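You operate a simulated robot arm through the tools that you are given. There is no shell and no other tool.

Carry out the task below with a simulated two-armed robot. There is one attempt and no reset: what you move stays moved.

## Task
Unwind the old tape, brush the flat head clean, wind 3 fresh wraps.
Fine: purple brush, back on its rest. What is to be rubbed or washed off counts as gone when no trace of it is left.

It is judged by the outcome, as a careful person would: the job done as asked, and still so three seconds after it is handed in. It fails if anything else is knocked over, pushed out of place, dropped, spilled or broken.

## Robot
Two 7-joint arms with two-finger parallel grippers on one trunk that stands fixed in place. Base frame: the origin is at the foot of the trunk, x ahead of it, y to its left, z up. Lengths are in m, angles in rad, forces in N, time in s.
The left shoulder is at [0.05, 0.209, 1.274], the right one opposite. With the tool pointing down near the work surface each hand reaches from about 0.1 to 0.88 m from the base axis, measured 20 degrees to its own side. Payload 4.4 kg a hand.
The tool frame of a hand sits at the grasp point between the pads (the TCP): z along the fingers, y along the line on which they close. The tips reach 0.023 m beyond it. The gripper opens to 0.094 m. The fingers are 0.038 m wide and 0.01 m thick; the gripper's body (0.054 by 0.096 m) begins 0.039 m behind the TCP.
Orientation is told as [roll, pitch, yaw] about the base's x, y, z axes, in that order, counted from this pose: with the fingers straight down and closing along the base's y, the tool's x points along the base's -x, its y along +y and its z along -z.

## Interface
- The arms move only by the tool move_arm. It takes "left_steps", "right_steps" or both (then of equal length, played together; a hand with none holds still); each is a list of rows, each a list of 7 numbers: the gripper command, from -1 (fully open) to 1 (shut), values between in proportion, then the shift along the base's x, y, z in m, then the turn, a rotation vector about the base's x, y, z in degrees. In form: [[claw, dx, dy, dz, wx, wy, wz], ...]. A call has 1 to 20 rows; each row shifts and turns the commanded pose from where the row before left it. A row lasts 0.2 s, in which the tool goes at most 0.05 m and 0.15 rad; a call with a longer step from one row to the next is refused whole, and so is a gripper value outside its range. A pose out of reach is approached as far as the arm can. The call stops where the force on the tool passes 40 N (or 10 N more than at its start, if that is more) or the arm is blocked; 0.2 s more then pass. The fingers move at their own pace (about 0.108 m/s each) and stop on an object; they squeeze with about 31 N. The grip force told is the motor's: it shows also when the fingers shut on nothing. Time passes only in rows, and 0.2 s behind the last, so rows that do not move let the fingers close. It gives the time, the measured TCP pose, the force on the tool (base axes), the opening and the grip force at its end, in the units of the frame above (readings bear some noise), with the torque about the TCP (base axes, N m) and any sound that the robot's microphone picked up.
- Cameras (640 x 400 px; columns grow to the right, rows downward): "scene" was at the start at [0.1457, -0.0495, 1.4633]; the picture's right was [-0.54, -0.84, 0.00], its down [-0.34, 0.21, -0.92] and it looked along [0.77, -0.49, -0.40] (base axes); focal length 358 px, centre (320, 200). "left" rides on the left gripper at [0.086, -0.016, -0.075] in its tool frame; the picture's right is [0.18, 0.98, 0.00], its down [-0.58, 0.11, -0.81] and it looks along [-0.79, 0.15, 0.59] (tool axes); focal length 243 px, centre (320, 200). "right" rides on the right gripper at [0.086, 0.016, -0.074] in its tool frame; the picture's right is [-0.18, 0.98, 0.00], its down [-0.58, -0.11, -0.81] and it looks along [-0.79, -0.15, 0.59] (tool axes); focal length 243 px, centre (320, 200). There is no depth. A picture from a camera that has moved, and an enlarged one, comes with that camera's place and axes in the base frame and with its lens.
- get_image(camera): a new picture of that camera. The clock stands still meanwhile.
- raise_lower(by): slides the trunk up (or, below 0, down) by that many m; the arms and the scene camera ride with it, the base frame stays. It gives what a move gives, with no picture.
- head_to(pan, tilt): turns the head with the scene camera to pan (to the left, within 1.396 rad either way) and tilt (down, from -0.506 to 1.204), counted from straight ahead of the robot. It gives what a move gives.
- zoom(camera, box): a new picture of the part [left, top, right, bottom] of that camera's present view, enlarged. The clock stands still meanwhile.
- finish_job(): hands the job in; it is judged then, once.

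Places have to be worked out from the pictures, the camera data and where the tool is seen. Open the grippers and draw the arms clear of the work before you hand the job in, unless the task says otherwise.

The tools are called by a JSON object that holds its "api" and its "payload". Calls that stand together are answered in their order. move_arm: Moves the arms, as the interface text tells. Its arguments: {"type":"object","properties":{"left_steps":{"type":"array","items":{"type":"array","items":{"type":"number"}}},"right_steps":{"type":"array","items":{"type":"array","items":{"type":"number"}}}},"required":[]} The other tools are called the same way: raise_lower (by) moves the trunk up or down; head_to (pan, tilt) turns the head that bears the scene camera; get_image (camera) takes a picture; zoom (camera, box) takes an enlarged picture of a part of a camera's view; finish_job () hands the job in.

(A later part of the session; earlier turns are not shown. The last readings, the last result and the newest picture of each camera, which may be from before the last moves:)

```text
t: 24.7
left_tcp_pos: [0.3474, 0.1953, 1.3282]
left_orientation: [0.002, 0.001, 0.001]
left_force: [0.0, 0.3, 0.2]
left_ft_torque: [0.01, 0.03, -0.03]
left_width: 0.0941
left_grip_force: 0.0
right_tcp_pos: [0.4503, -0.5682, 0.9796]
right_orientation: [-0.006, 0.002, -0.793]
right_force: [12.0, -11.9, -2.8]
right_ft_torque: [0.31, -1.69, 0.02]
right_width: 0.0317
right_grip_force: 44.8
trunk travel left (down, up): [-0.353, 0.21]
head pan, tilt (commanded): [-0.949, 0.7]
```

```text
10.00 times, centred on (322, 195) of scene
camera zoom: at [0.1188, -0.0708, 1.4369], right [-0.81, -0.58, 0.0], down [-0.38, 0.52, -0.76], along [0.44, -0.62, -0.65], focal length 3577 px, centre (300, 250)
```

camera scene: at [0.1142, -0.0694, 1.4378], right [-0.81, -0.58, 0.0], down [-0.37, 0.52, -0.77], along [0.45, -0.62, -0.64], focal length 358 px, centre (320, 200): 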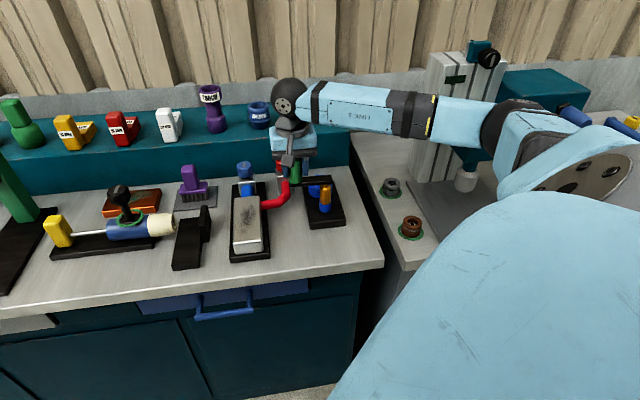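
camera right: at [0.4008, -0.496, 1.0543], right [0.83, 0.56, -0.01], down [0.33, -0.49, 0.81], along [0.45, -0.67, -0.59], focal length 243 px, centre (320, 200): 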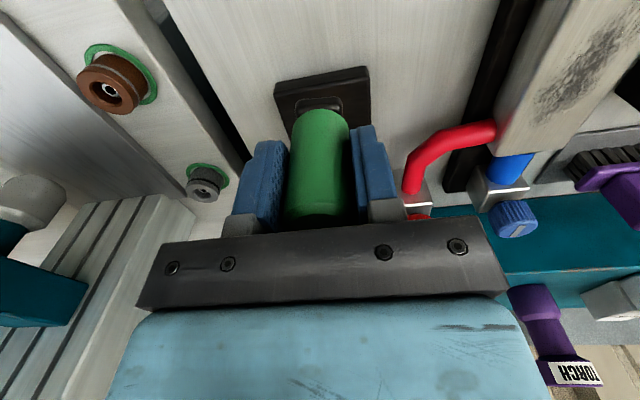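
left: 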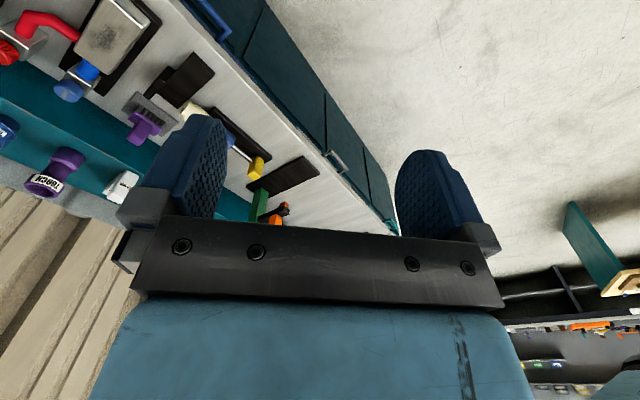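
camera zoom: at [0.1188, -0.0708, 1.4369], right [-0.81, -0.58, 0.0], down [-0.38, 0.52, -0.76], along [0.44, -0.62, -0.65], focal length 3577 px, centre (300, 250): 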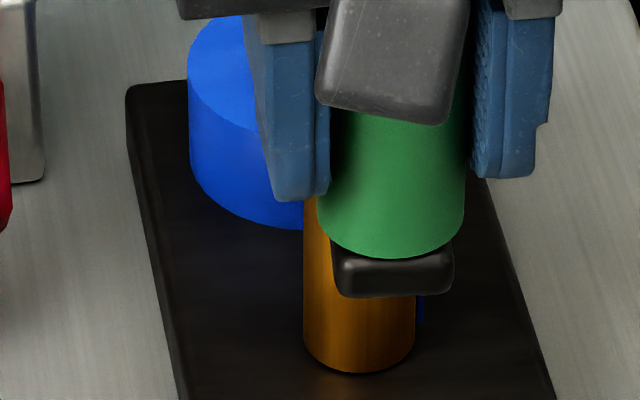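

The band is gone at the front but a thin blue strip remains at the right behind the spindle. I continue counter-clockwise to ~190° and look again.

{"api": "move_arm", "payload": {"right_steps": [[1, -0.0113, -0.0144, 0, 0, 0, 0], [1, -0.0085, -0.0163, 0, 0, 0, 0], [1, -0.0039, -0.0178, 0, 0, 0, 0], [1, 0.0008, -0.0183, 0, 0, 0, 0]]}}

{"api": "zoom", "payload": {"camera": "scene", "box": [290, 165, 370, 215]}}

{"api": "get_image", "payload": {"camera": "right"}}

```text
t: 25.7
left_tcp_pos: [0.3476, 0.1972, 1.3282]
left_orientation: [-0.001, 0.002, 0.0]
left_force: [0.3, 0.2, 0.2]
left_ft_torque: [0.0, 0.01, 0.04]
left_width: 0.0944
left_grip_force: 0.1
right_tcp_pos: [0.4252, -0.634, 0.9793]
right_orientation: [-0.005, 0.002, -0.795]
right_force: [12.0, 4.9, -5.6]
right_ft_torque: [1.9, 0.13, 0.03]
right_width: 0.0317
right_grip_force: 45.0
trunk travel left (down, up): [-0.353, 0.21]
head pan, tilt (commanded): [-0.949, 0.7]
```

```text
8.00 times, centred on (330, 190) of scene
camera zoom: at [0.1191, -0.0693, 1.4372], right [-0.81, -0.58, 0.0], down [-0.38, 0.52, -0.76], along [0.44, -0.62, -0.65], focal length 2861 px, centre (240, 280)
```

zoom: 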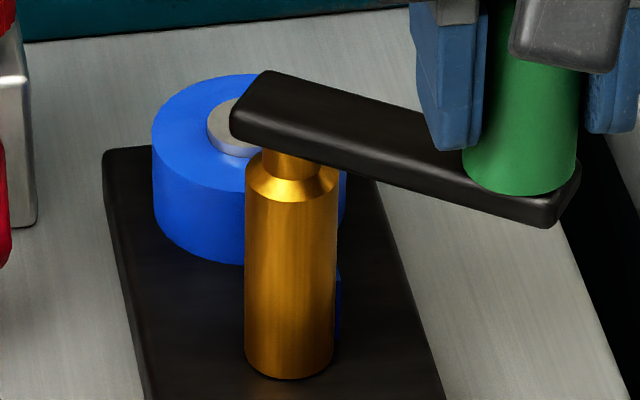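

```text
taken
camera right: at [0.3762, -0.562, 1.0545], right [0.83, 0.56, -0.01], down [0.34, -0.49, 0.81], along [0.45, -0.67, -0.59], focal length 243 px, centre (320, 200)
```

right: 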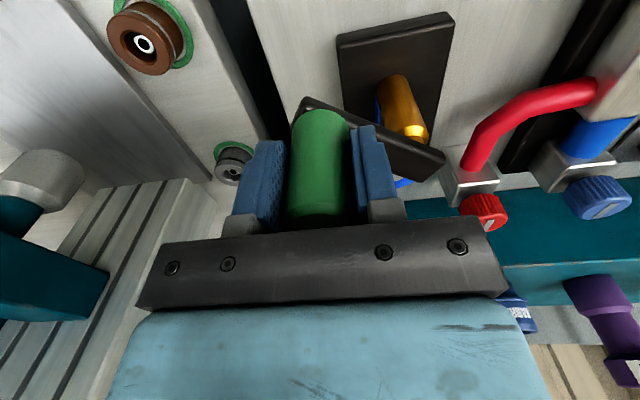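

The band is gone; I enlarge the wrist view of the spindle to see what the remaining blue strip is.

{"api": "zoom", "payload": {"camera": "right", "box": [330, 40, 490, 190]}}

{"api": "zoom", "payload": {"camera": "scene", "box": [305, 180, 345, 215]}}

```text
2.67 times, centred on (410, 115) of right
camera zoom: at [0.3762, -0.562, 1.0545], right [0.83, 0.56, -0.01], down [0.34, -0.49, 0.81], along [0.45, -0.67, -0.59], focal length 647 px, centre (80, 427)
```

zoom: 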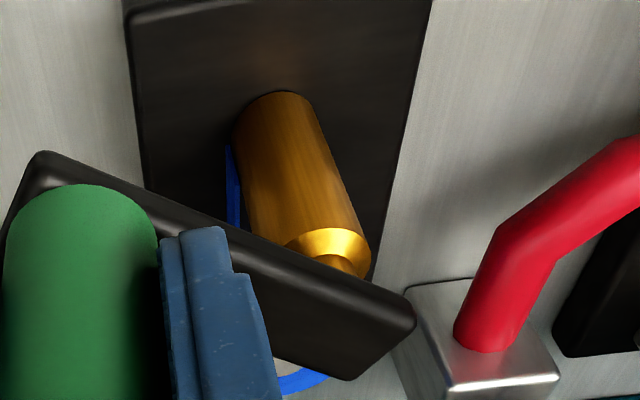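

```text
11.43 times, centred on (325, 198) of scene
camera zoom: at [0.1191, -0.0693, 1.4372], right [-0.81, -0.58, 0.0], down [-0.38, 0.52, -0.76], along [0.44, -0.62, -0.65], focal length 4088 px, centre (263, 229)
```

zoom: 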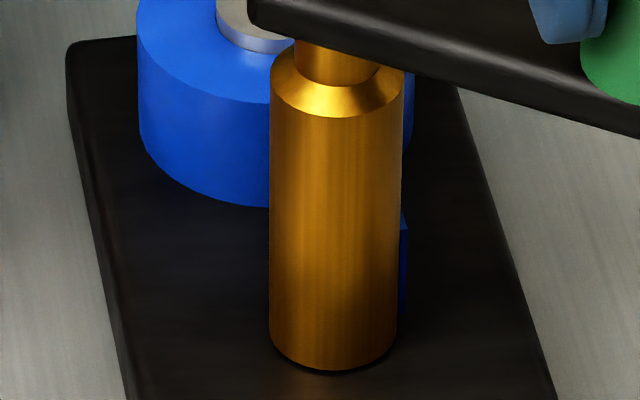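

A strip from the spool still leads tangentially to the spindle, which seems just the supply tape. I finish the full turn plus a small margin (to ~240°) and look again.

{"api": "move_arm", "payload": {"right_steps": [[1, 0.006, -0.0174, 0, 0, 0, 0], [1, 0.0098, -0.0154, 0, 0, 0, 0], [1, 0.0134, -0.0123, 0, 0, 0, 0], [1, 0.0052, -0.0033, 0, 0, 0, 0], [1, 0, 0, 0, 0, 0, 0]]}}

{"api": "zoom", "payload": {"camera": "scene", "box": [290, 165, 370, 215]}}

{"api": "zoom", "payload": {"camera": "right", "box": [300, 0, 520, 140]}}

```text
t: 26.9
left_tcp_pos: [0.3457, 0.1979, 1.328]
left_orientation: [-0.002, 0.001, 0.001]
left_force: [-0.4, -0.8, 0.3]
left_ft_torque: [0.01, 0.02, -0.04]
left_width: 0.0939
left_grip_force: 0.0
right_tcp_pos: [0.46, -0.6827, 0.98]
right_orientation: [-0.007, 0.001, -0.794]
right_force: [-0.3, 2.5, -0.2]
right_ft_torque: [1.87, 0.09, -0.01]
right_width: 0.0318
right_grip_force: 45.3
trunk travel left (down, up): [-0.353, 0.21]
head pan, tilt (commanded): [-0.949, 0.7]
```

```text
8.00 times, centred on (330, 190) of scene
camera zoom: at [0.1171, -0.069, 1.4375], right [-0.81, -0.58, 0.0], down [-0.37, 0.52, -0.76], along [0.45, -0.62, -0.64], focal length 2861 px, centre (240, 280)
```

zoom: 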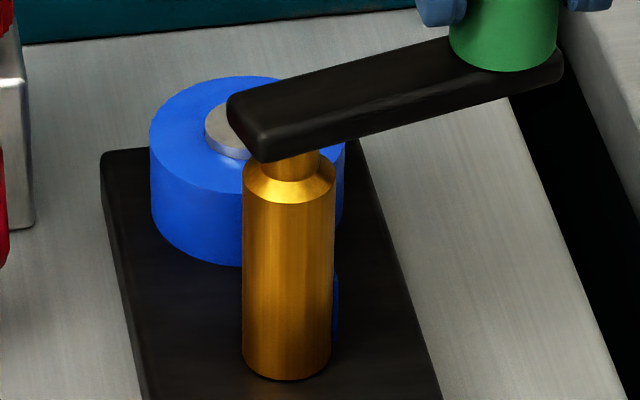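

```text
2.86 times, centred on (410, 70) of right
camera zoom: at [0.4101, -0.6105, 1.0544], right [0.83, 0.56, -0.01], down [0.33, -0.49, 0.81], along [0.45, -0.67, -0.59], focal length 693 px, centre (63, 571)
```

zoom: 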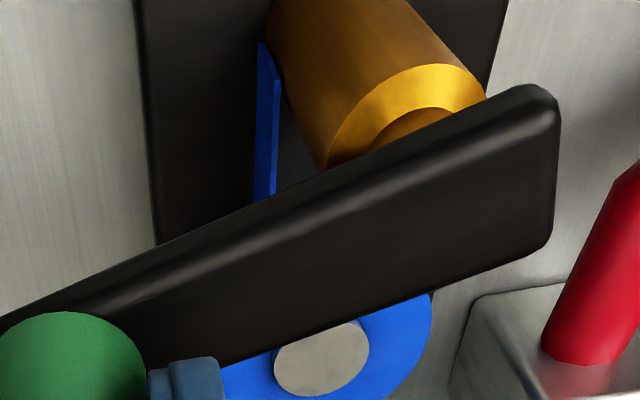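

The spindle is bare brass; only the lead strip from the spool remains at its side. I release the handle at ~240° and lift clear.

{"api": "move_arm", "payload": {"right_steps": [[-1, 0, 0, 0, 0, 0, 0], [-1, 0, 0, 0, 0, 0, 0], [-1, 0, 0, 0, 0, 0, 0], [-1, 0, 0, 0.03, 0, 0, 0], [-1, 0, 0, 0.03, 0, 0, 0], [-1, 0, 0, 0.03, 0, 0, 0], [-1, 0, 0, 0.03, 0, 0, 0], [-1, 0, 0, 0.03, 0, 0, 0]]}}

{"api": "zoom", "payload": {"camera": "scene", "box": [290, 150, 386, 210]}}

```text
t: 28.7
left_tcp_pos: [0.3452, 0.198, 1.3291]
left_orientation: [0.0, 0.0, 0.0]
left_force: [0.5, -0.1, 0.0]
left_ft_torque: [0.02, -0.04, -0.03]
left_width: 0.094
left_grip_force: 0.1
right_tcp_pos: [0.4594, -0.6827, 1.1305]
right_orientation: [-0.007, 0.002, -0.794]
right_force: [-0.5, 0.7, 0.9]
right_ft_torque: [-0.01, 0.03, 0.03]
right_width: 0.094
right_grip_force: 0.1
trunk travel left (down, up): [-0.353, 0.21]
head pan, tilt (commanded): [-0.949, 0.7]
```

```text
6.67 times, centred on (338, 180) of scene
camera zoom: at [0.1168, -0.0685, 1.4375], right [-0.81, -0.58, 0.0], down [-0.37, 0.52, -0.77], along [0.45, -0.62, -0.64], focal length 2384 px, centre (200, 333)
```

zoom: 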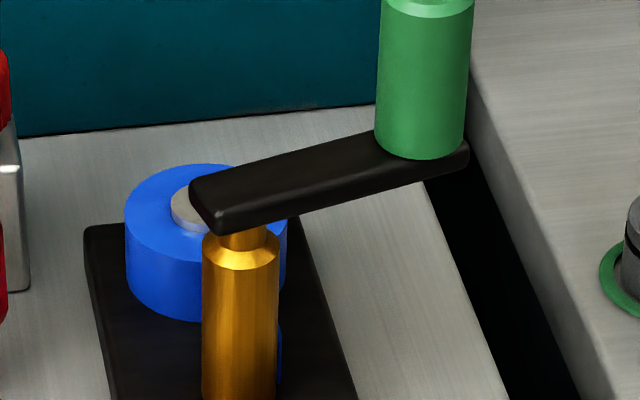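

I carry the open right hand over toward the brush, staying at z≈1.13, and look with the wrist camera.

{"api": "move_arm", "payload": {"right_steps": [[-1, 0.028, 0.0223, 0, 0.3, 0, 0], [-1, 0.028, 0.0223, 0, 0, 0, 0], [-1, 0.028, 0.0223, 0, 0, 0, 0], [-1, 0.028, 0.0223, 0, 0, 0, 0], [-1, 0.028, 0.0223, 0, 0, 0, 0], [-1, 0.028, 0.0223, 0, 0, 0, 0], [-1, 0.028, 0.0223, 0, 0, 0, 0], [-1, 0.028, 0.0223, 0, 0, 0, 0], [-1, 0.028, 0.0223, 0, 0, 0, 0], [-1, 0.028, 0.0223, 0, 0, 0, 0], [-1, 0, 0, 0, 0, 0, 0]]}}

{"api": "get_image", "payload": {"camera": "right"}}

{"api": "get_image", "payload": {"camera": "scene"}}

```text
t: 31.1
left_tcp_pos: [0.3463, 0.1977, 1.3287]
left_orientation: [0.001, 0.001, -0.001]
left_force: [0.4, 0.1, 1.0]
left_ft_torque: [0.04, -0.01, 0.02]
left_width: 0.094
left_grip_force: 0.1
right_tcp_pos: [0.7402, -0.4619, 1.1277]
right_orientation: [-0.003, 0.007, -0.795]
right_force: [-0.5, -0.5, 0.0]
right_ft_torque: [0.01, 0.0, -0.03]
right_width: 0.0938
right_grip_force: 0.1
trunk travel left (down, up): [-0.353, 0.21]
head pan, tilt (commanded): [-0.949, 0.7]
```

```text
taken
camera right: at [0.6911, -0.3907, 1.2037], right [0.83, 0.56, 0.0], down [0.33, -0.49, 0.8], along [0.45, -0.67, -0.59], focal length 243 px, centre (320, 200)
```

right: 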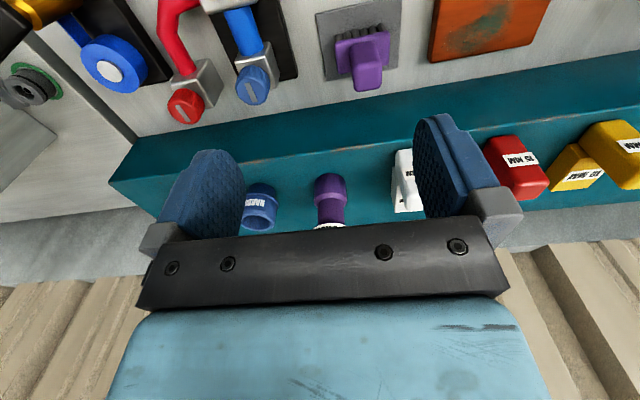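

```text
taken
camera scene: at [0.1165, -0.0697, 1.4375], right [-0.81, -0.58, 0.0], down [-0.37, 0.52, -0.76], along [0.45, -0.62, -0.64], focal length 358 px, centre (320, 200)
```

scene: 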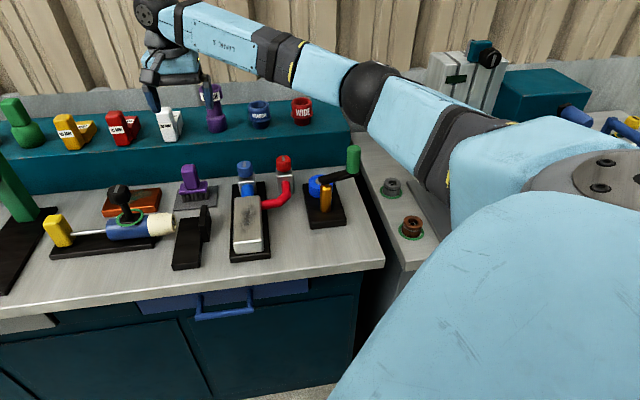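

The brush is in view at the top. I enlarge it for accurate location and orientation.

{"api": "zoom", "payload": {"camera": "right", "box": [290, 0, 450, 100]}}

{"api": "zoom", "payload": {"camera": "right", "box": [130, 0, 310, 130]}}

```text
4.00 times, centred on (370, 50) of right
camera zoom: at [0.6911, -0.3907, 1.2037], right [0.83, 0.56, 0.0], down [0.33, -0.49, 0.8], along [0.45, -0.67, -0.59], focal length 970 px, centre (120, 800)
```

zoom: 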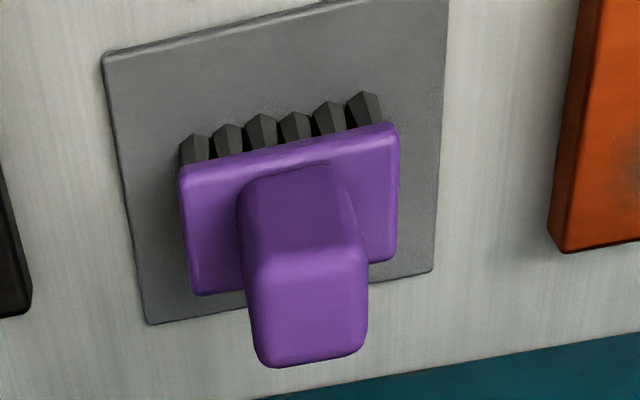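

```text
3.08 times, centred on (220, 65) of right
camera zoom: at [0.6911, -0.3907, 1.2037], right [0.83, 0.56, 0.0], down [0.33, -0.49, 0.8], along [0.45, -0.67, -0.59], focal length 746 px, centre (628, 615)
```

zoom: 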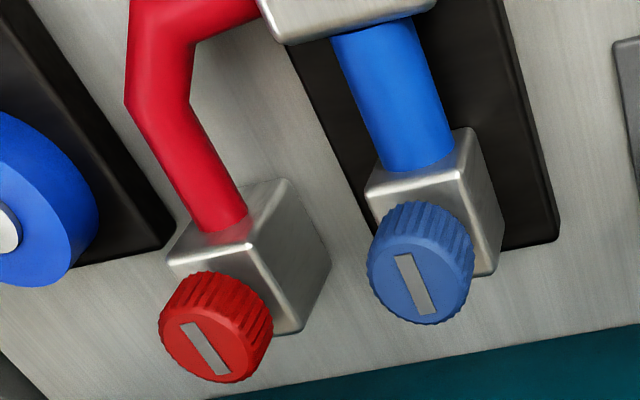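

The brush handle top is at (0.818,-0.479,0.918), its head top ~0.869, turned ~2.5° from the tool. I move above it at z≈1.0, turning the yaw to match, to see whether it is within reach.

{"api": "move_arm", "payload": {"right_steps": [[-1, 0.0195, -0.0043, -0.03, 0, 0, 1.3], [-1, 0.0195, -0.0043, -0.03, 0, 0, 1.3], [-1, 0.0195, -0.0043, -0.03, 0, 0, 0], [-1, 0.0195, -0.0043, -0.037, 0, 0, 0], [-1, 0, 0, 0, 0, 0, 0]]}}

{"api": "get_image", "payload": {"camera": "right"}}

{"api": "get_image", "payload": {"camera": "scene"}}

```text
t: 32.3
left_tcp_pos: [0.3446, 0.1978, 1.3286]
left_orientation: [0.002, -0.003, 0.001]
left_force: [0.2, 0.1, -0.6]
left_ft_torque: [-0.02, 0.0, 0.0]
left_width: 0.094
left_grip_force: 0.0
right_tcp_pos: [0.8181, -0.4788, 1.0043]
right_orientation: [-0.002, 0.002, -0.748]
right_force: [0.0, 0.8, -0.3]
right_ft_torque: [-0.01, -0.01, 0.01]
right_width: 0.094
right_grip_force: 0.1
trunk travel left (down, up): [-0.353, 0.21]
head pan, tilt (commanded): [-0.949, 0.7]
```

```text
taken
camera right: at [0.7657, -0.4087, 1.0787], right [0.8, 0.6, 0.0], down [0.36, -0.48, 0.8], along [0.48, -0.65, -0.59], focal length 243 px, centre (320, 200)
```

right: 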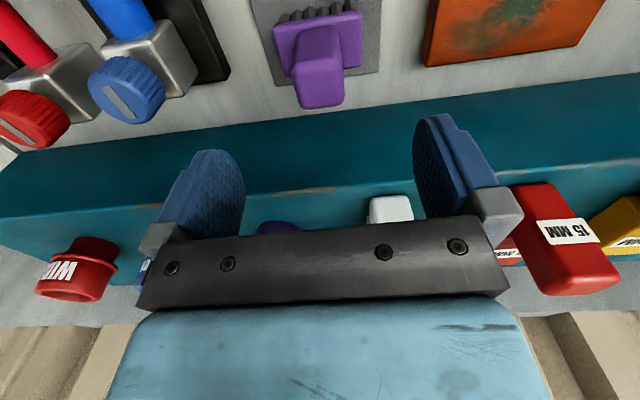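

```text
taken
camera scene: at [0.1159, -0.0692, 1.4376], right [-0.81, -0.58, 0.0], down [-0.37, 0.52, -0.77], along [0.45, -0.62, -0.64], focal length 358 px, centre (320, 200)
```

scene: 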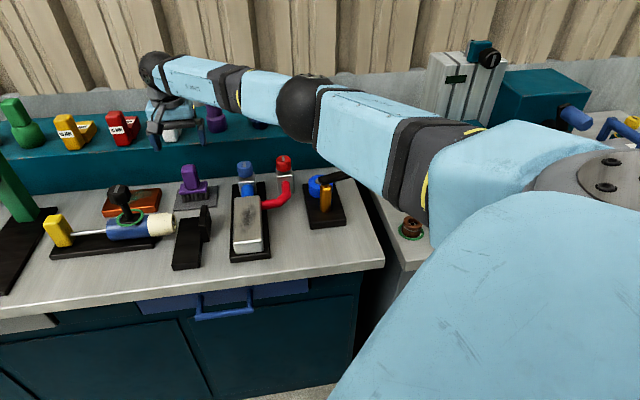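

It is reachable, and the handle lies at (0.819,-0.480) under the hand. I descend to TCP z≈0.896 around the handle.

{"api": "move_arm", "payload": {"right_steps": [[-1, 0.0005, -0.001, -0.03, 0, 0, 0], [-1, 0, 0, -0.03, 0, 0, 0], [-1, 0, 0, -0.025, 0, 0, 0], [-1, 0, 0, -0.022, 0, 0, 0], [-1, 0, 0, 0, 0, 0, 0]]}}

{"api": "get_image", "payload": {"camera": "right"}}

{"api": "zoom", "payload": {"camera": "scene", "box": [120, 120, 280, 220]}}

```text
t: 33.5
left_tcp_pos: [0.3458, 0.1975, 1.3282]
left_orientation: [-0.001, 0.0, 0.001]
left_force: [0.6, -0.1, 1.2]
left_ft_torque: [0.01, -0.02, -0.02]
left_width: 0.0941
left_grip_force: 0.0
right_tcp_pos: [0.8148, -0.4775, 0.8971]
right_orientation: [-0.002, 0.006, -0.748]
right_force: [-0.6, 0.3, -0.8]
right_ft_torque: [-0.01, -0.01, 0.01]
right_width: 0.0941
right_grip_force: 0.1
right hand out of reach, approached as far as the arm can: row 4
trunk travel left (down, up): [-0.353, 0.21]
head pan, tilt (commanded): [-0.949, 0.7]
```

```text
taken
camera right: at [0.7626, -0.4084, 0.9724], right [0.8, 0.59, 0.0], down [0.36, -0.48, 0.8], along [0.48, -0.65, -0.59], focal length 243 px, centre (320, 200)
```

right: 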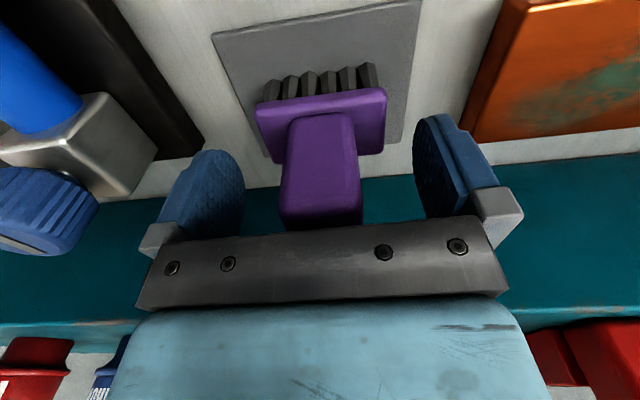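

```text
4.00 times, centred on (200, 170) of scene
camera zoom: at [0.1169, -0.0688, 1.4375], right [-0.81, -0.58, 0.0], down [-0.37, 0.52, -0.77], along [0.45, -0.62, -0.64], focal length 1431 px, centre (800, 320)
```

zoom: 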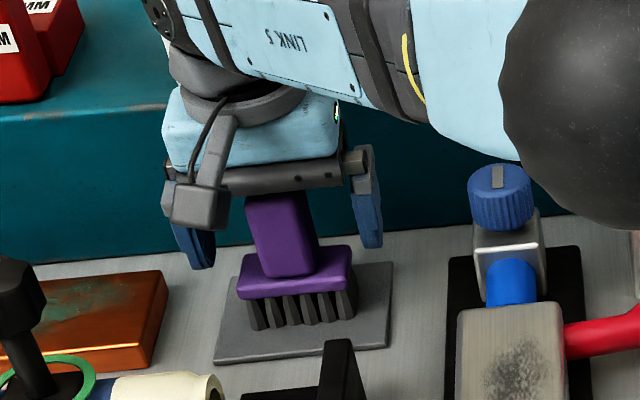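

The hand is at (0.815,-0.4775,0.897), about 4 mm short at the reach limit but the handle is well between the pads. I ease the command back slightly and close.

{"api": "move_arm", "payload": {"right_steps": [[-1, -0.003, 0.002, 0.001, 0, 0, 0], [1, 0, 0, 0, 0, 0, 0], [1, 0, 0, 0, 0, 0, 0], [1, 0, 0, 0, 0, 0, 0]]}}

{"api": "get_image", "payload": {"camera": "right"}}

{"api": "get_image", "payload": {"camera": "scene"}}

```text
t: 34.5
left_tcp_pos: [0.3459, 0.1983, 1.3287]
left_orientation: [-0.001, -0.003, 0.0]
left_force: [0.5, -0.4, -0.3]
left_ft_torque: [-0.02, 0.03, 0.0]
left_width: 0.094
left_grip_force: 0.0
right_tcp_pos: [0.8115, -0.4766, 0.8988]
right_orientation: [-0.003, 0.002, -0.75]
right_force: [1.0, 0.7, 2.2]
right_ft_torque: [0.07, -0.19, 0.05]
right_width: 0.0337
right_grip_force: 31.0
trunk travel left (down, up): [-0.353, 0.21]
head pan, tilt (commanded): [-0.949, 0.7]
```

```text
taken
camera right: at [0.7595, -0.4062, 0.974], right [0.8, 0.59, 0.0], down [0.36, -0.48, 0.8], along [0.48, -0.65, -0.59], focal length 243 px, centre (320, 200)
```

right: 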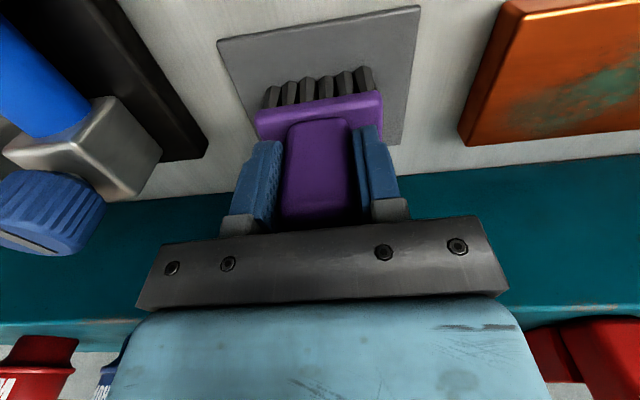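

```text
taken
camera scene: at [0.117, -0.0686, 1.4375], right [-0.81, -0.58, 0.0], down [-0.37, 0.52, -0.77], along [0.45, -0.62, -0.64], focal length 358 px, centre (320, 200)
```

scene: 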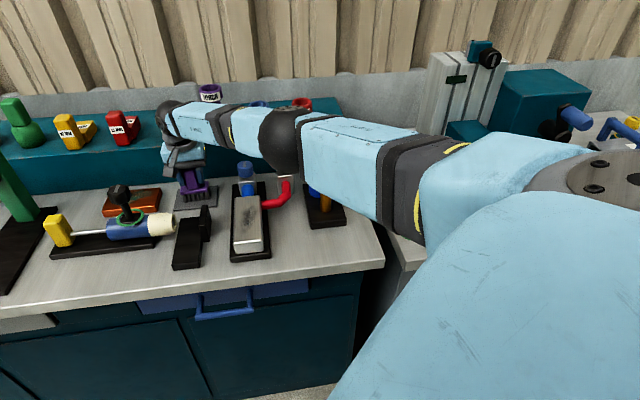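

The brush is gripped (width 0.034) with its rest position at TCP (0.8115,-0.4766,0.899), yaw -0.75. I lift it straight up and check that it hangs well.

{"api": "move_arm", "payload": {"right_steps": [[1, 0, 0, 0.02, 0, 0, 0], [1, 0, 0, 0.03, 0, 0, 0], [1, 0, 0, 0.035, 0, 0, 0], [1, 0, 0, 0.035, 0, 0, 0], [1, 0, 0, 0, 0, 0, 0]]}}

{"api": "get_image", "payload": {"camera": "right"}}

{"api": "get_image", "payload": {"camera": "scene"}}

```text
t: 35.7
left_tcp_pos: [0.3466, 0.198, 1.3289]
left_orientation: [0.0, -0.001, 0.001]
left_force: [0.2, -0.5, -0.2]
left_ft_torque: [0.0, 0.01, 0.01]
left_width: 0.0941
left_grip_force: 0.1
right_tcp_pos: [0.8133, -0.4756, 1.0191]
right_orientation: [-0.003, 0.005, -0.748]
right_force: [0.9, -1.2, -1.8]
right_ft_torque: [-0.02, -0.01, 0.01]
right_width: 0.0338
right_grip_force: 30.7
trunk travel left (down, up): [-0.353, 0.21]
head pan, tilt (commanded): [-0.949, 0.7]
```

```text
taken
camera right: at [0.7611, -0.406, 1.095], right [0.8, 0.59, 0.0], down [0.36, -0.48, 0.8], along [0.48, -0.65, -0.6], focal length 243 px, centre (320, 200)
```

right: 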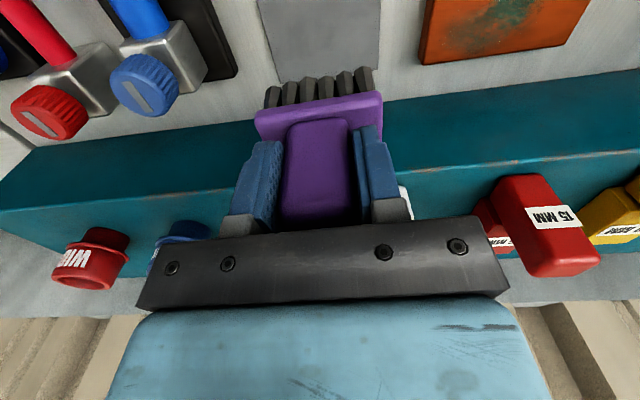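

```text
taken
camera scene: at [0.1182, -0.0694, 1.4373], right [-0.81, -0.58, 0.0], down [-0.38, 0.52, -0.76], along [0.44, -0.62, -0.64], focal length 358 px, centre (320, 200)
```

scene: 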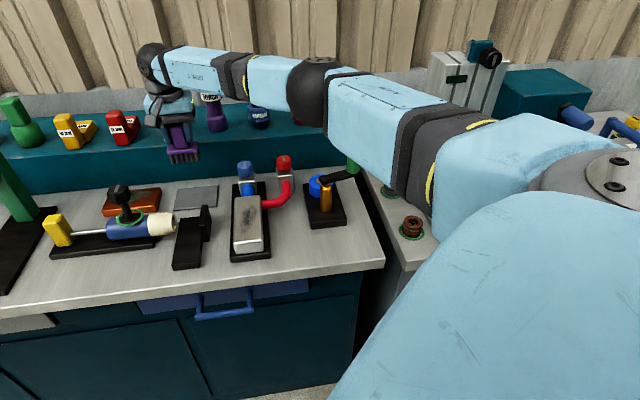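

The brush is in hand and its rest mat is free. I carry it over to above the block's smudge (≈(0.593,-0.46)) at z≈1.02.

{"api": "move_arm", "payload": {"right_steps": [[1, -0.0275, 0.002, 0, 0, 0, 0], [1, -0.0275, 0.002, 0, 0, 0, 0], [1, -0.0275, 0.002, 0, 0, 0, 0], [1, -0.0275, 0.002, 0, 0, 0, 0], [1, -0.0275, 0.002, 0, 0, 0, 0], [1, -0.0275, 0.002, 0, 0, 0, 0], [1, -0.0275, 0.002, 0, 0, 0, 0], [1, -0.0275, 0.002, 0, 0, 0, 0], [1, 0, 0, 0, 0, 0, 0]]}}

{"api": "get_image", "payload": {"camera": "right"}}

{"api": "zoom", "payload": {"camera": "scene", "box": [160, 120, 352, 240]}}

```text
t: 37.7
left_tcp_pos: [0.3469, 0.1968, 1.3289]
left_orientation: [-0.001, -0.001, 0.0]
left_force: [-0.1, 0.5, -0.3]
left_ft_torque: [0.02, 0.03, -0.01]
left_width: 0.094
left_grip_force: 0.0
right_tcp_pos: [0.5934, -0.4598, 1.0161]
right_orientation: [-0.005, 0.006, -0.749]
right_force: [-1.0, 0.8, -1.7]
right_ft_torque: [-0.02, 0.01, -0.03]
right_width: 0.0337
right_grip_force: 30.7
trunk travel left (down, up): [-0.353, 0.21]
head pan, tilt (commanded): [-0.949, 0.7]
```

```text
taken
camera right: at [0.5413, -0.39, 1.0912], right [0.8, 0.59, 0.0], down [0.36, -0.48, 0.8], along [0.48, -0.65, -0.59], focal length 243 px, centre (320, 200)
```

right: 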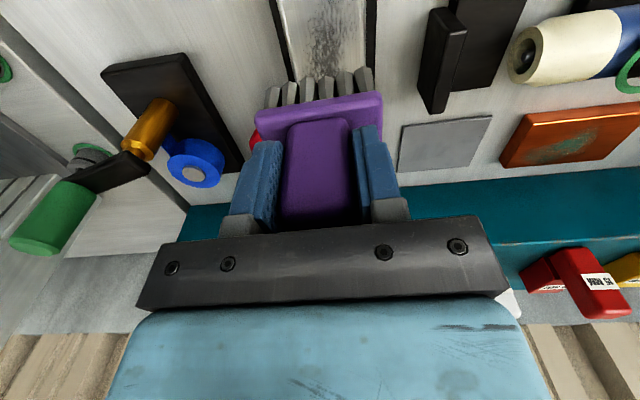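

```text
3.33 times, centred on (256, 180) of scene
camera zoom: at [0.1179, -0.0689, 1.4374], right [-0.81, -0.58, 0.0], down [-0.38, 0.52, -0.76], along [0.44, -0.62, -0.64], focal length 1192 px, centre (533, 267)
```

zoom: 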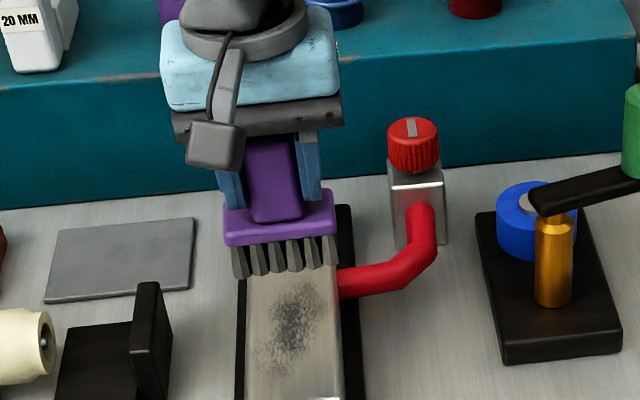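

The smudge spans about ±4.5 cm along the block and within the brush width. I descend toward the block top (expected contact at TCP z≈0.944), stopping just above.

{"api": "move_arm", "payload": {"right_steps": [[1, 0.0035, -0.001, -0.02, 0, 0, 0], [1, 0.0035, -0.001, -0.02, 0, 0, 0], [1, 0, 0, -0.018, 0, 0, 0], [1, 0, 0, 0, 0, 0, 0]]}}

{"api": "zoom", "payload": {"camera": "scene", "box": [190, 140, 318, 220]}}

```text
t: 38.7
left_tcp_pos: [0.3452, 0.1977, 1.328]
left_orientation: [0.0, -0.001, 0.0]
left_force: [-0.1, -0.6, 0.0]
left_ft_torque: [0.02, 0.03, 0.0]
left_width: 0.0938
left_grip_force: 0.0
right_tcp_pos: [0.6008, -0.4612, 0.9582]
right_orientation: [-0.003, 0.005, -0.75]
right_force: [-0.3, -0.5, -1.0]
right_ft_torque: [-0.01, -0.01, 0.0]
right_width: 0.0333
right_grip_force: 30.8
trunk travel left (down, up): [-0.353, 0.21]
head pan, tilt (commanded): [-0.949, 0.7]
```

```text
5.00 times, centred on (254, 180) of scene
camera zoom: at [0.1173, -0.0689, 1.4374], right [-0.81, -0.58, 0.0], down [-0.38, 0.52, -0.76], along [0.45, -0.62, -0.64], focal length 1788 px, centre (650, 300)
```

zoom: 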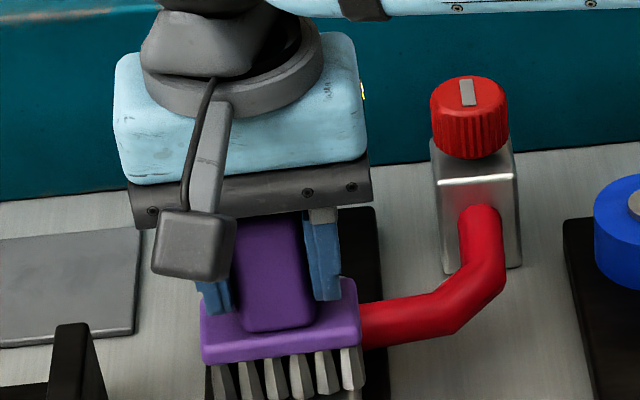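

No contact yet at 0.958. I creep down in small steps and read the force.

{"api": "move_arm", "payload": {"right_steps": [[1, 0, 0, -0.004, 0, 0, 0], [1, 0, 0, -0.004, 0, 0, 0], [1, 0, 0, -0.003, 0, 0, 0], [1, 0, 0, -0.003, 0, 0, 0]]}}

```text
t: 39.7
left_tcp_pos: [0.3438, 0.1992, 1.3307]
left_orientation: [-0.001, -0.002, 0.001]
left_force: [-0.4, 0.2, 0.9]
left_ft_torque: [-0.03, -0.02, 0.02]
left_width: 0.0939
left_grip_force: 0.2
right_tcp_pos: [0.599, -0.461, 0.9505]
right_orientation: [0.0, -0.004, -0.75]
right_force: [1.1, -7.8, 30.4]
right_ft_torque: [-0.24, 0.17, 0.08]
right_width: 0.0334
right_grip_force: 31.4
trunk travel left (down, up): [-0.353, 0.21]
head pan, tilt (commanded): [-0.949, 0.7]
```

Contact made at TCP z≈0.950 (30 N, too firm). I ease up 4 mm and make one stroke toward the back and one to the front along the block.

{"api": "move_arm", "payload": {"right_steps": [[1, 0, 0, 0.004, 0, 0, 0], [1, 0.0113, -0.0113, 0, 0, 0, 0], [1, 0.0113, -0.0113, 0, 0, 0, 0], [1, 0.0113, -0.0113, 0, 0, 0, 0], [1, -0.0113, 0.0113, 0, 0, 0, 0], [1, -0.0113, 0.0113, 0, 0, 0, 0], [1, -0.0113, 0.0113, 0, 0, 0, 0], [1, -0.0113, 0.0113, 0, 0, 0, 0], [1, -0.0113, 0.0113, 0, 0, 0, 0], [1, -0.0113, 0.0113, 0, 0, 0, 0], [1, -0.0085, 0.0085, 0, 0, 0, 0]]}}

{"api": "zoom", "payload": {"camera": "scene", "box": [170, 140, 330, 270]}}

{"api": "get_image", "payload": {"camera": "right"}}

```text
t: 42.1
left_tcp_pos: [0.3443, 0.1986, 1.3294]
left_orientation: [-0.001, -0.002, -0.001]
left_force: [-0.4, -0.5, 0.2]
left_ft_torque: [0.02, 0.0, 0.0]
left_width: 0.0938
left_grip_force: 0.1
right_tcp_pos: [0.5575, -0.4219, 0.9504]
right_orientation: [-0.001, 0.0, -0.75]
right_force: [9.2, -7.7, 29.0]
right_ft_torque: [-0.33, -0.41, -0.08]
right_width: 0.0337
right_grip_force: 30.6
trunk travel left (down, up): [-0.353, 0.21]
head pan, tilt (commanded): [-0.949, 0.7]
```

```text
3.08 times, centred on (250, 205) of scene
camera zoom: at [0.1153, -0.0676, 1.438], right [-0.81, -0.58, 0.0], down [-0.37, 0.52, -0.77], along [0.45, -0.62, -0.64], focal length 1100 px, centre (535, 185)
```

zoom: 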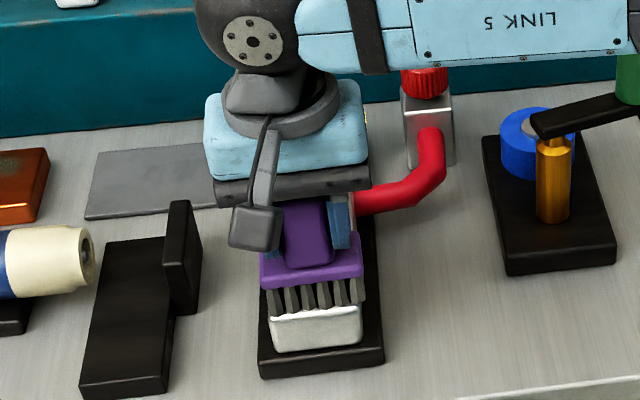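

```text
taken
camera right: at [0.5054, -0.3518, 1.0255], right [0.81, 0.59, 0.0], down [0.35, -0.48, 0.81], along [0.48, -0.65, -0.59], focal length 243 px, centre (320, 200)
```

right: 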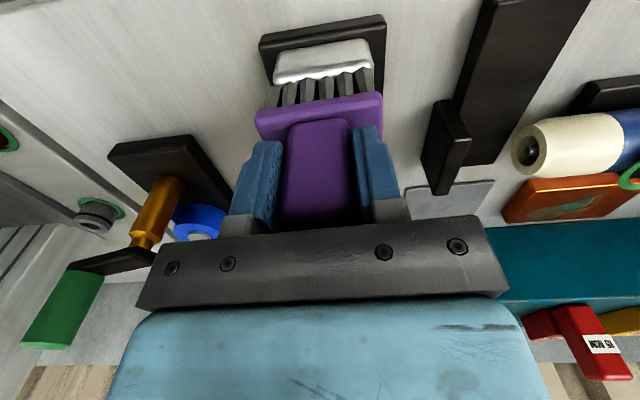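

The force is still ~29 N but steady and the brush holds. I ease 2 mm more and stroke to the back end, then lift to view the surface.

{"api": "move_arm", "payload": {"right_steps": [[1, 0, 0, 0.002, 0, 0, 0], [1, 0.0113, -0.0113, 0, 0, 0, 0], [1, 0.0113, -0.0113, 0, 0, 0, 0], [1, 0.0113, -0.0113, 0, 0, 0, 0], [1, 0.0113, -0.0113, 0, 0, 0, 0], [1, 0.0113, -0.0113, 0, 0, 0, 0], [1, 0.0113, -0.0113, 0, 0, 0, 0], [1, 0.0085, -0.0085, 0, 0, 0, 0]]}}

{"api": "zoom", "payload": {"camera": "scene", "box": [170, 140, 330, 270]}}

```text
t: 43.9
left_tcp_pos: [0.3469, 0.1973, 1.3282]
left_orientation: [-0.002, -0.001, 0.0]
left_force: [0.2, -0.4, 1.1]
left_ft_torque: [0.03, 0.03, -0.02]
left_width: 0.0943
left_grip_force: 0.0
right_tcp_pos: [0.6337, -0.4958, 0.951]
right_orientation: [-0.003, 0.005, -0.748]
right_force: [-0.5, -0.9, -0.8]
right_ft_torque: [0.02, 0.0, -0.02]
right_width: 0.0336
right_grip_force: 31.2
trunk travel left (down, up): [-0.353, 0.21]
head pan, tilt (commanded): [-0.949, 0.7]
```

```text
3.08 times, centred on (250, 205) of scene
camera zoom: at [0.1175, -0.0691, 1.4374], right [-0.81, -0.58, 0.0], down [-0.38, 0.52, -0.76], along [0.45, -0.62, -0.64], focal length 1100 px, centre (535, 185)
```

zoom: 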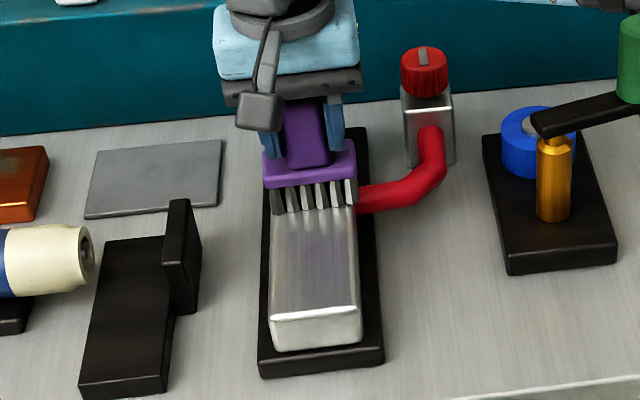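

The visible part of the block is already clean; the brush now rests over the back part with no force. I press lightly again and do another full pass, with a small sideways offset each way.

{"api": "move_arm", "payload": {"right_steps": [[1, 0.002, 0.002, -0.003, 0, 0, 0], [1, -0.0113, 0.0113, 0, 0, 0, 0], [1, -0.0113, 0.0113, 0, 0, 0, 0], [1, -0.0113, 0.0113, 0, 0, 0, 0], [1, -0.0113, 0.0113, 0, 0, 0, 0], [1, -0.0113, 0.0113, 0, 0, 0, 0], [1, -0.0113, 0.0113, 0, 0, 0, 0], [1, -0.004, -0.004, 0, 0, 0, 0], [1, 0.0113, -0.0113, 0, 0, 0, 0], [1, 0.0113, -0.0113, 0, 0, 0, 0], [1, 0.0113, -0.0113, 0, 0, 0, 0], [1, 0.0113, -0.0113, 0, 0, 0, 0], [1, 0.0113, -0.0113, 0, 0, 0, 0], [1, 0.0113, -0.0113, 0, 0, 0, 0], [1, 0.002, 0.002, 0, 0, 0, 0]]}}

{"api": "move_arm", "payload": {"right_steps": [[1, 0, 0, 0.02, 0, 0, 0], [1, 0, 0, 0.035, 0, 0, 0], [1, 0.035, 0.01, 0.02, 0, 0, 0], [1, 0.035, 0.01, 0, 0, 0, 0], [1, 0.035, 0.01, 0, 0, 0, 0], [1, 0, 0, 0, 0, 0, 0]]}}

{"api": "zoom", "payload": {"camera": "scene", "box": [200, 160, 300, 260]}}

{"api": "get_image", "payload": {"camera": "scene"}}

{"api": "get_image", "payload": {"camera": "right"}}

```text
t: 47.1
left_tcp_pos: [0.3453, 0.1983, 1.3298]
left_orientation: [0.001, -0.003, 0.0]
left_force: [0.5, -0.7, 0.6]
left_ft_torque: [0.01, 0.03, -0.02]
left_width: 0.0939
left_grip_force: 0.0
right_tcp_pos: [0.6307, -0.4971, 0.9503]
right_orientation: [-0.004, 0.003, -0.749]
right_force: [-5.0, -3.7, 12.6]
right_ft_torque: [0.03, 0.05, 0.02]
right_width: 0.0337
right_grip_force: 31.5
trunk travel left (down, up): [-0.353, 0.21]
head pan, tilt (commanded): [-0.949, 0.7]
```

```text
t: 48.5
left_tcp_pos: [0.3452, 0.197, 1.329]
left_orientation: [-0.001, 0.0, 0.0]
left_force: [-0.5, 0.1, 0.2]
left_ft_torque: [0.05, 0.02, 0.0]
left_width: 0.0939
left_grip_force: 0.1
right_tcp_pos: [0.7415, -0.4662, 1.0257]
right_orientation: [-0.003, 0.004, -0.749]
right_force: [0.1, -0.4, -1.3]
right_ft_torque: [-0.03, -0.03, 0.02]
right_width: 0.0336
right_grip_force: 31.1
trunk travel left (down, up): [-0.353, 0.21]
head pan, tilt (commanded): [-0.949, 0.7]
```

```text
4.00 times, centred on (250, 210) of scene
camera zoom: at [0.1163, -0.0698, 1.4375], right [-0.81, -0.58, 0.0], down [-0.37, 0.52, -0.76], along [0.45, -0.62, -0.64], focal length 1431 px, centre (600, 160)
```

zoom: 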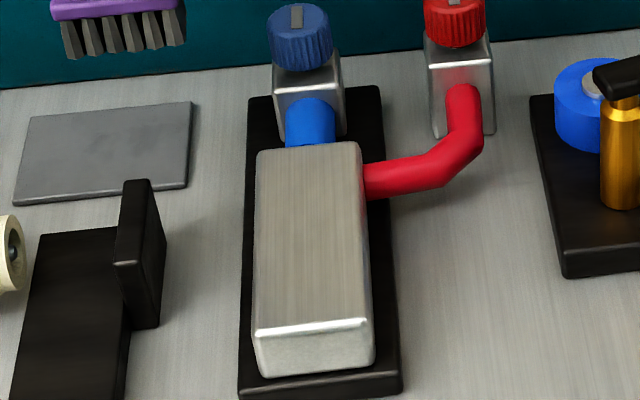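

```text
taken
camera scene: at [0.1163, -0.0698, 1.4375], right [-0.81, -0.58, 0.0], down [-0.37, 0.52, -0.76], along [0.45, -0.62, -0.64], focal length 358 px, centre (320, 200)
```

scene: 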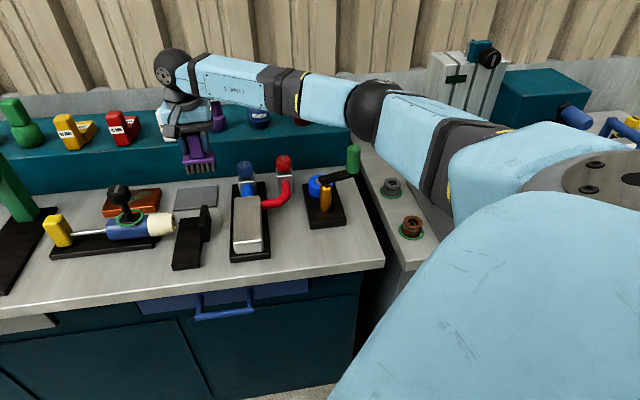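

```text
taken
camera right: at [0.6886, -0.3972, 1.1004], right [0.8, 0.6, 0.0], down [0.36, -0.48, 0.8], along [0.48, -0.65, -0.59], focal length 243 px, centre (320, 200)
```

right: 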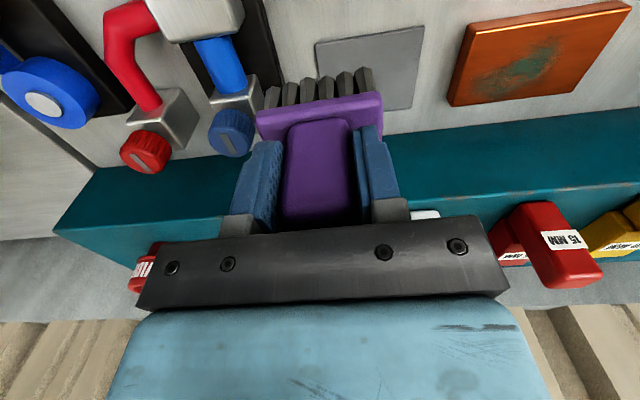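

The block top is bare metal now with no trace left. I check the rest mat and the copper plate closely before returning the brush.

{"api": "zoom", "payload": {"camera": "right", "box": [300, 0, 640, 140]}}

{"api": "zoom", "payload": {"camera": "scene", "box": [40, 170, 220, 280]}}

{"api": "zoom", "payload": {"camera": "scene", "box": [225, 185, 273, 260]}}

```text
1.88 times, centred on (470, 70) of right
camera zoom: at [0.6886, -0.3972, 1.1004], right [0.8, 0.6, 0.0], down [0.36, -0.48, 0.8], along [0.48, -0.65, -0.59], focal length 457 px, centre (38, 445)
```

zoom: 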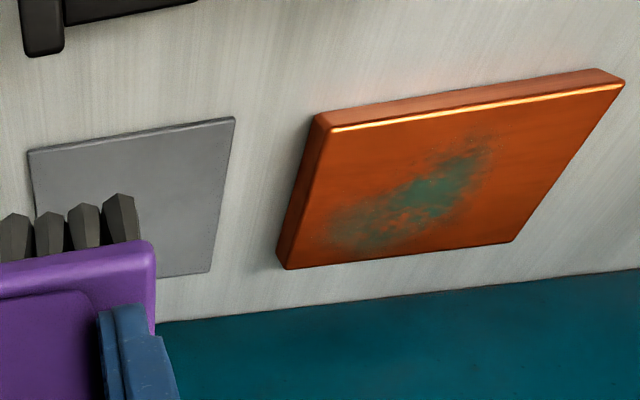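

```text
3.56 times, centred on (130, 225) of scene
camera zoom: at [0.1163, -0.0698, 1.4375], right [-0.81, -0.58, 0.0], down [-0.37, 0.52, -0.76], along [0.45, -0.62, -0.64], focal length 1272 px, centre (996, 111)
```

zoom: 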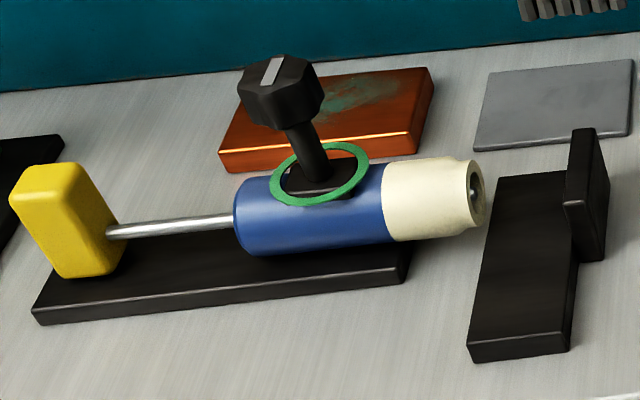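

```text
5.33 times, centred on (249, 222) of scene
camera zoom: at [0.1163, -0.0698, 1.4375], right [-0.81, -0.58, 0.0], down [-0.37, 0.52, -0.76], along [0.45, -0.62, -0.64], focal length 1908 px, centre (699, 80)
```

zoom: 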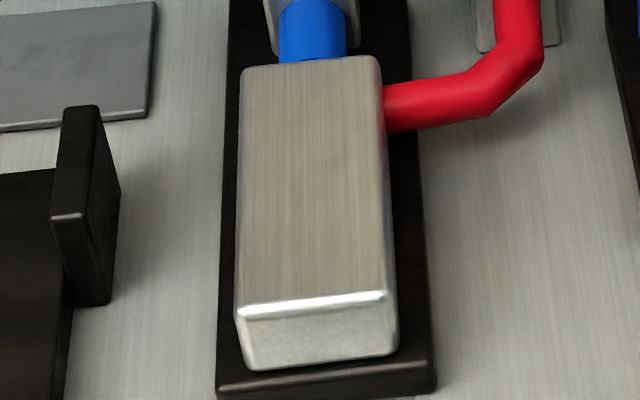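

The block is fully clean and the copper plate is a separate thing I leave alone. I take the brush back over its mat and go down to just above the rest height.

{"api": "move_arm", "payload": {"right_steps": [[1, 0.0235, -0.0035, 0, 0, 0, 0], [1, 0.0235, -0.0035, 0, 0, 0, 0], [1, 0.023, -0.0034, 0, 0, 0, 0], [1, 0, 0, -0.03, 0, 0, 0], [1, 0, 0, -0.03, 0, 0, 0], [1, 0, 0, -0.03, 0, 0, 0], [1, 0, 0, -0.02, 0, 0, 0], [1, 0, 0, 0, 0, 0, 0]]}}

{"api": "get_image", "payload": {"camera": "right"}}

{"api": "zoom", "payload": {"camera": "scene", "box": [120, 120, 280, 220]}}

```text
t: 50.3
left_tcp_pos: [0.3457, 0.1987, 1.3298]
left_orientation: [0.0, 0.0, -0.001]
left_force: [0.1, 0.3, 0.2]
left_ft_torque: [-0.01, -0.01, 0.0]
left_width: 0.0942
left_grip_force: 0.1
right_tcp_pos: [0.8097, -0.477, 0.9143]
right_orientation: [-0.003, 0.005, -0.748]
right_force: [-0.4, 0.2, -1.1]
right_ft_torque: [0.01, -0.01, -0.02]
right_width: 0.0339
right_grip_force: 31.3
trunk travel left (down, up): [-0.353, 0.21]
head pan, tilt (commanded): [-0.949, 0.7]
```

```text
taken
camera right: at [0.7569, -0.4072, 0.9896], right [0.8, 0.59, 0.0], down [0.36, -0.48, 0.8], along [0.48, -0.65, -0.59], focal length 243 px, centre (320, 200)
```

right: 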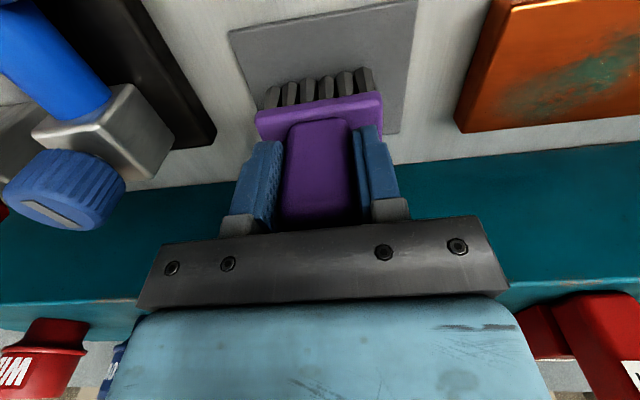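

```text
4.00 times, centred on (200, 170) of scene
camera zoom: at [0.1171, -0.0689, 1.4375], right [-0.81, -0.58, 0.0], down [-0.37, 0.52, -0.77], along [0.45, -0.62, -0.64], focal length 1431 px, centre (800, 320)
```

zoom: 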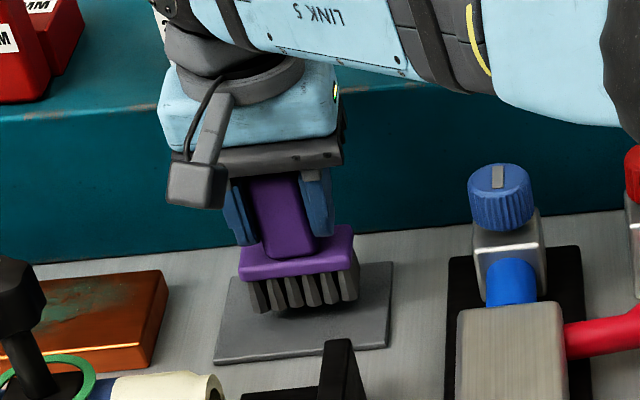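

The brush hangs over the mat about 15 mm up. I lower it gently until the force shows contact.

{"api": "move_arm", "payload": {"right_steps": [[1, 0.0015, 0, -0.006, 0, 0, 0], [1, 0, 0, -0.005, 0, 0, 0], [1, 0, 0, -0.003, 0, 0, 0], [1, 0, 0, 0, 0, 0, 0]]}}

```text
t: 51.3
left_tcp_pos: [0.3452, 0.1976, 1.3295]
left_orientation: [-0.001, 0.0, 0.0]
left_force: [0.4, 0.6, -0.1]
left_ft_torque: [0.0, 0.0, 0.02]
left_width: 0.094
left_grip_force: 0.0
right_tcp_pos: [0.8103, -0.4751, 0.8989]
right_orientation: [-0.004, 0.005, -0.747]
right_force: [-0.6, 0.4, -1.8]
right_ft_torque: [0.0, 0.0, 0.02]
right_width: 0.0337
right_grip_force: 30.9
trunk travel left (down, up): [-0.353, 0.21]
head pan, tilt (commanded): [-0.949, 0.7]
```

No contact force yet at 0.899; I go down in 1 mm steps.

{"api": "move_arm", "payload": {"right_steps": [[1, 0, 0, -0.001, 0, 0, 0], [1, 0, 0, -0.001, 0, 0, 0], [1, 0, 0, 0, 0, 0, 0]]}}

```text
t: 52.1
left_tcp_pos: [0.3448, 0.198, 1.3292]
left_orientation: [0.001, -0.002, 0.0]
left_force: [0.1, -0.3, 0.7]
left_ft_torque: [0.03, -0.01, -0.01]
left_width: 0.0945
left_grip_force: 0.0
right_tcp_pos: [0.8099, -0.4756, 0.8974]
right_orientation: [-0.003, 0.003, -0.749]
right_force: [-0.1, 3.0, 5.9]
right_ft_torque: [0.25, -0.29, 0.09]
right_width: 0.034
right_grip_force: 31.1
trunk travel left (down, up): [-0.353, 0.21]
head pan, tilt (commanded): [-0.949, 0.7]
```

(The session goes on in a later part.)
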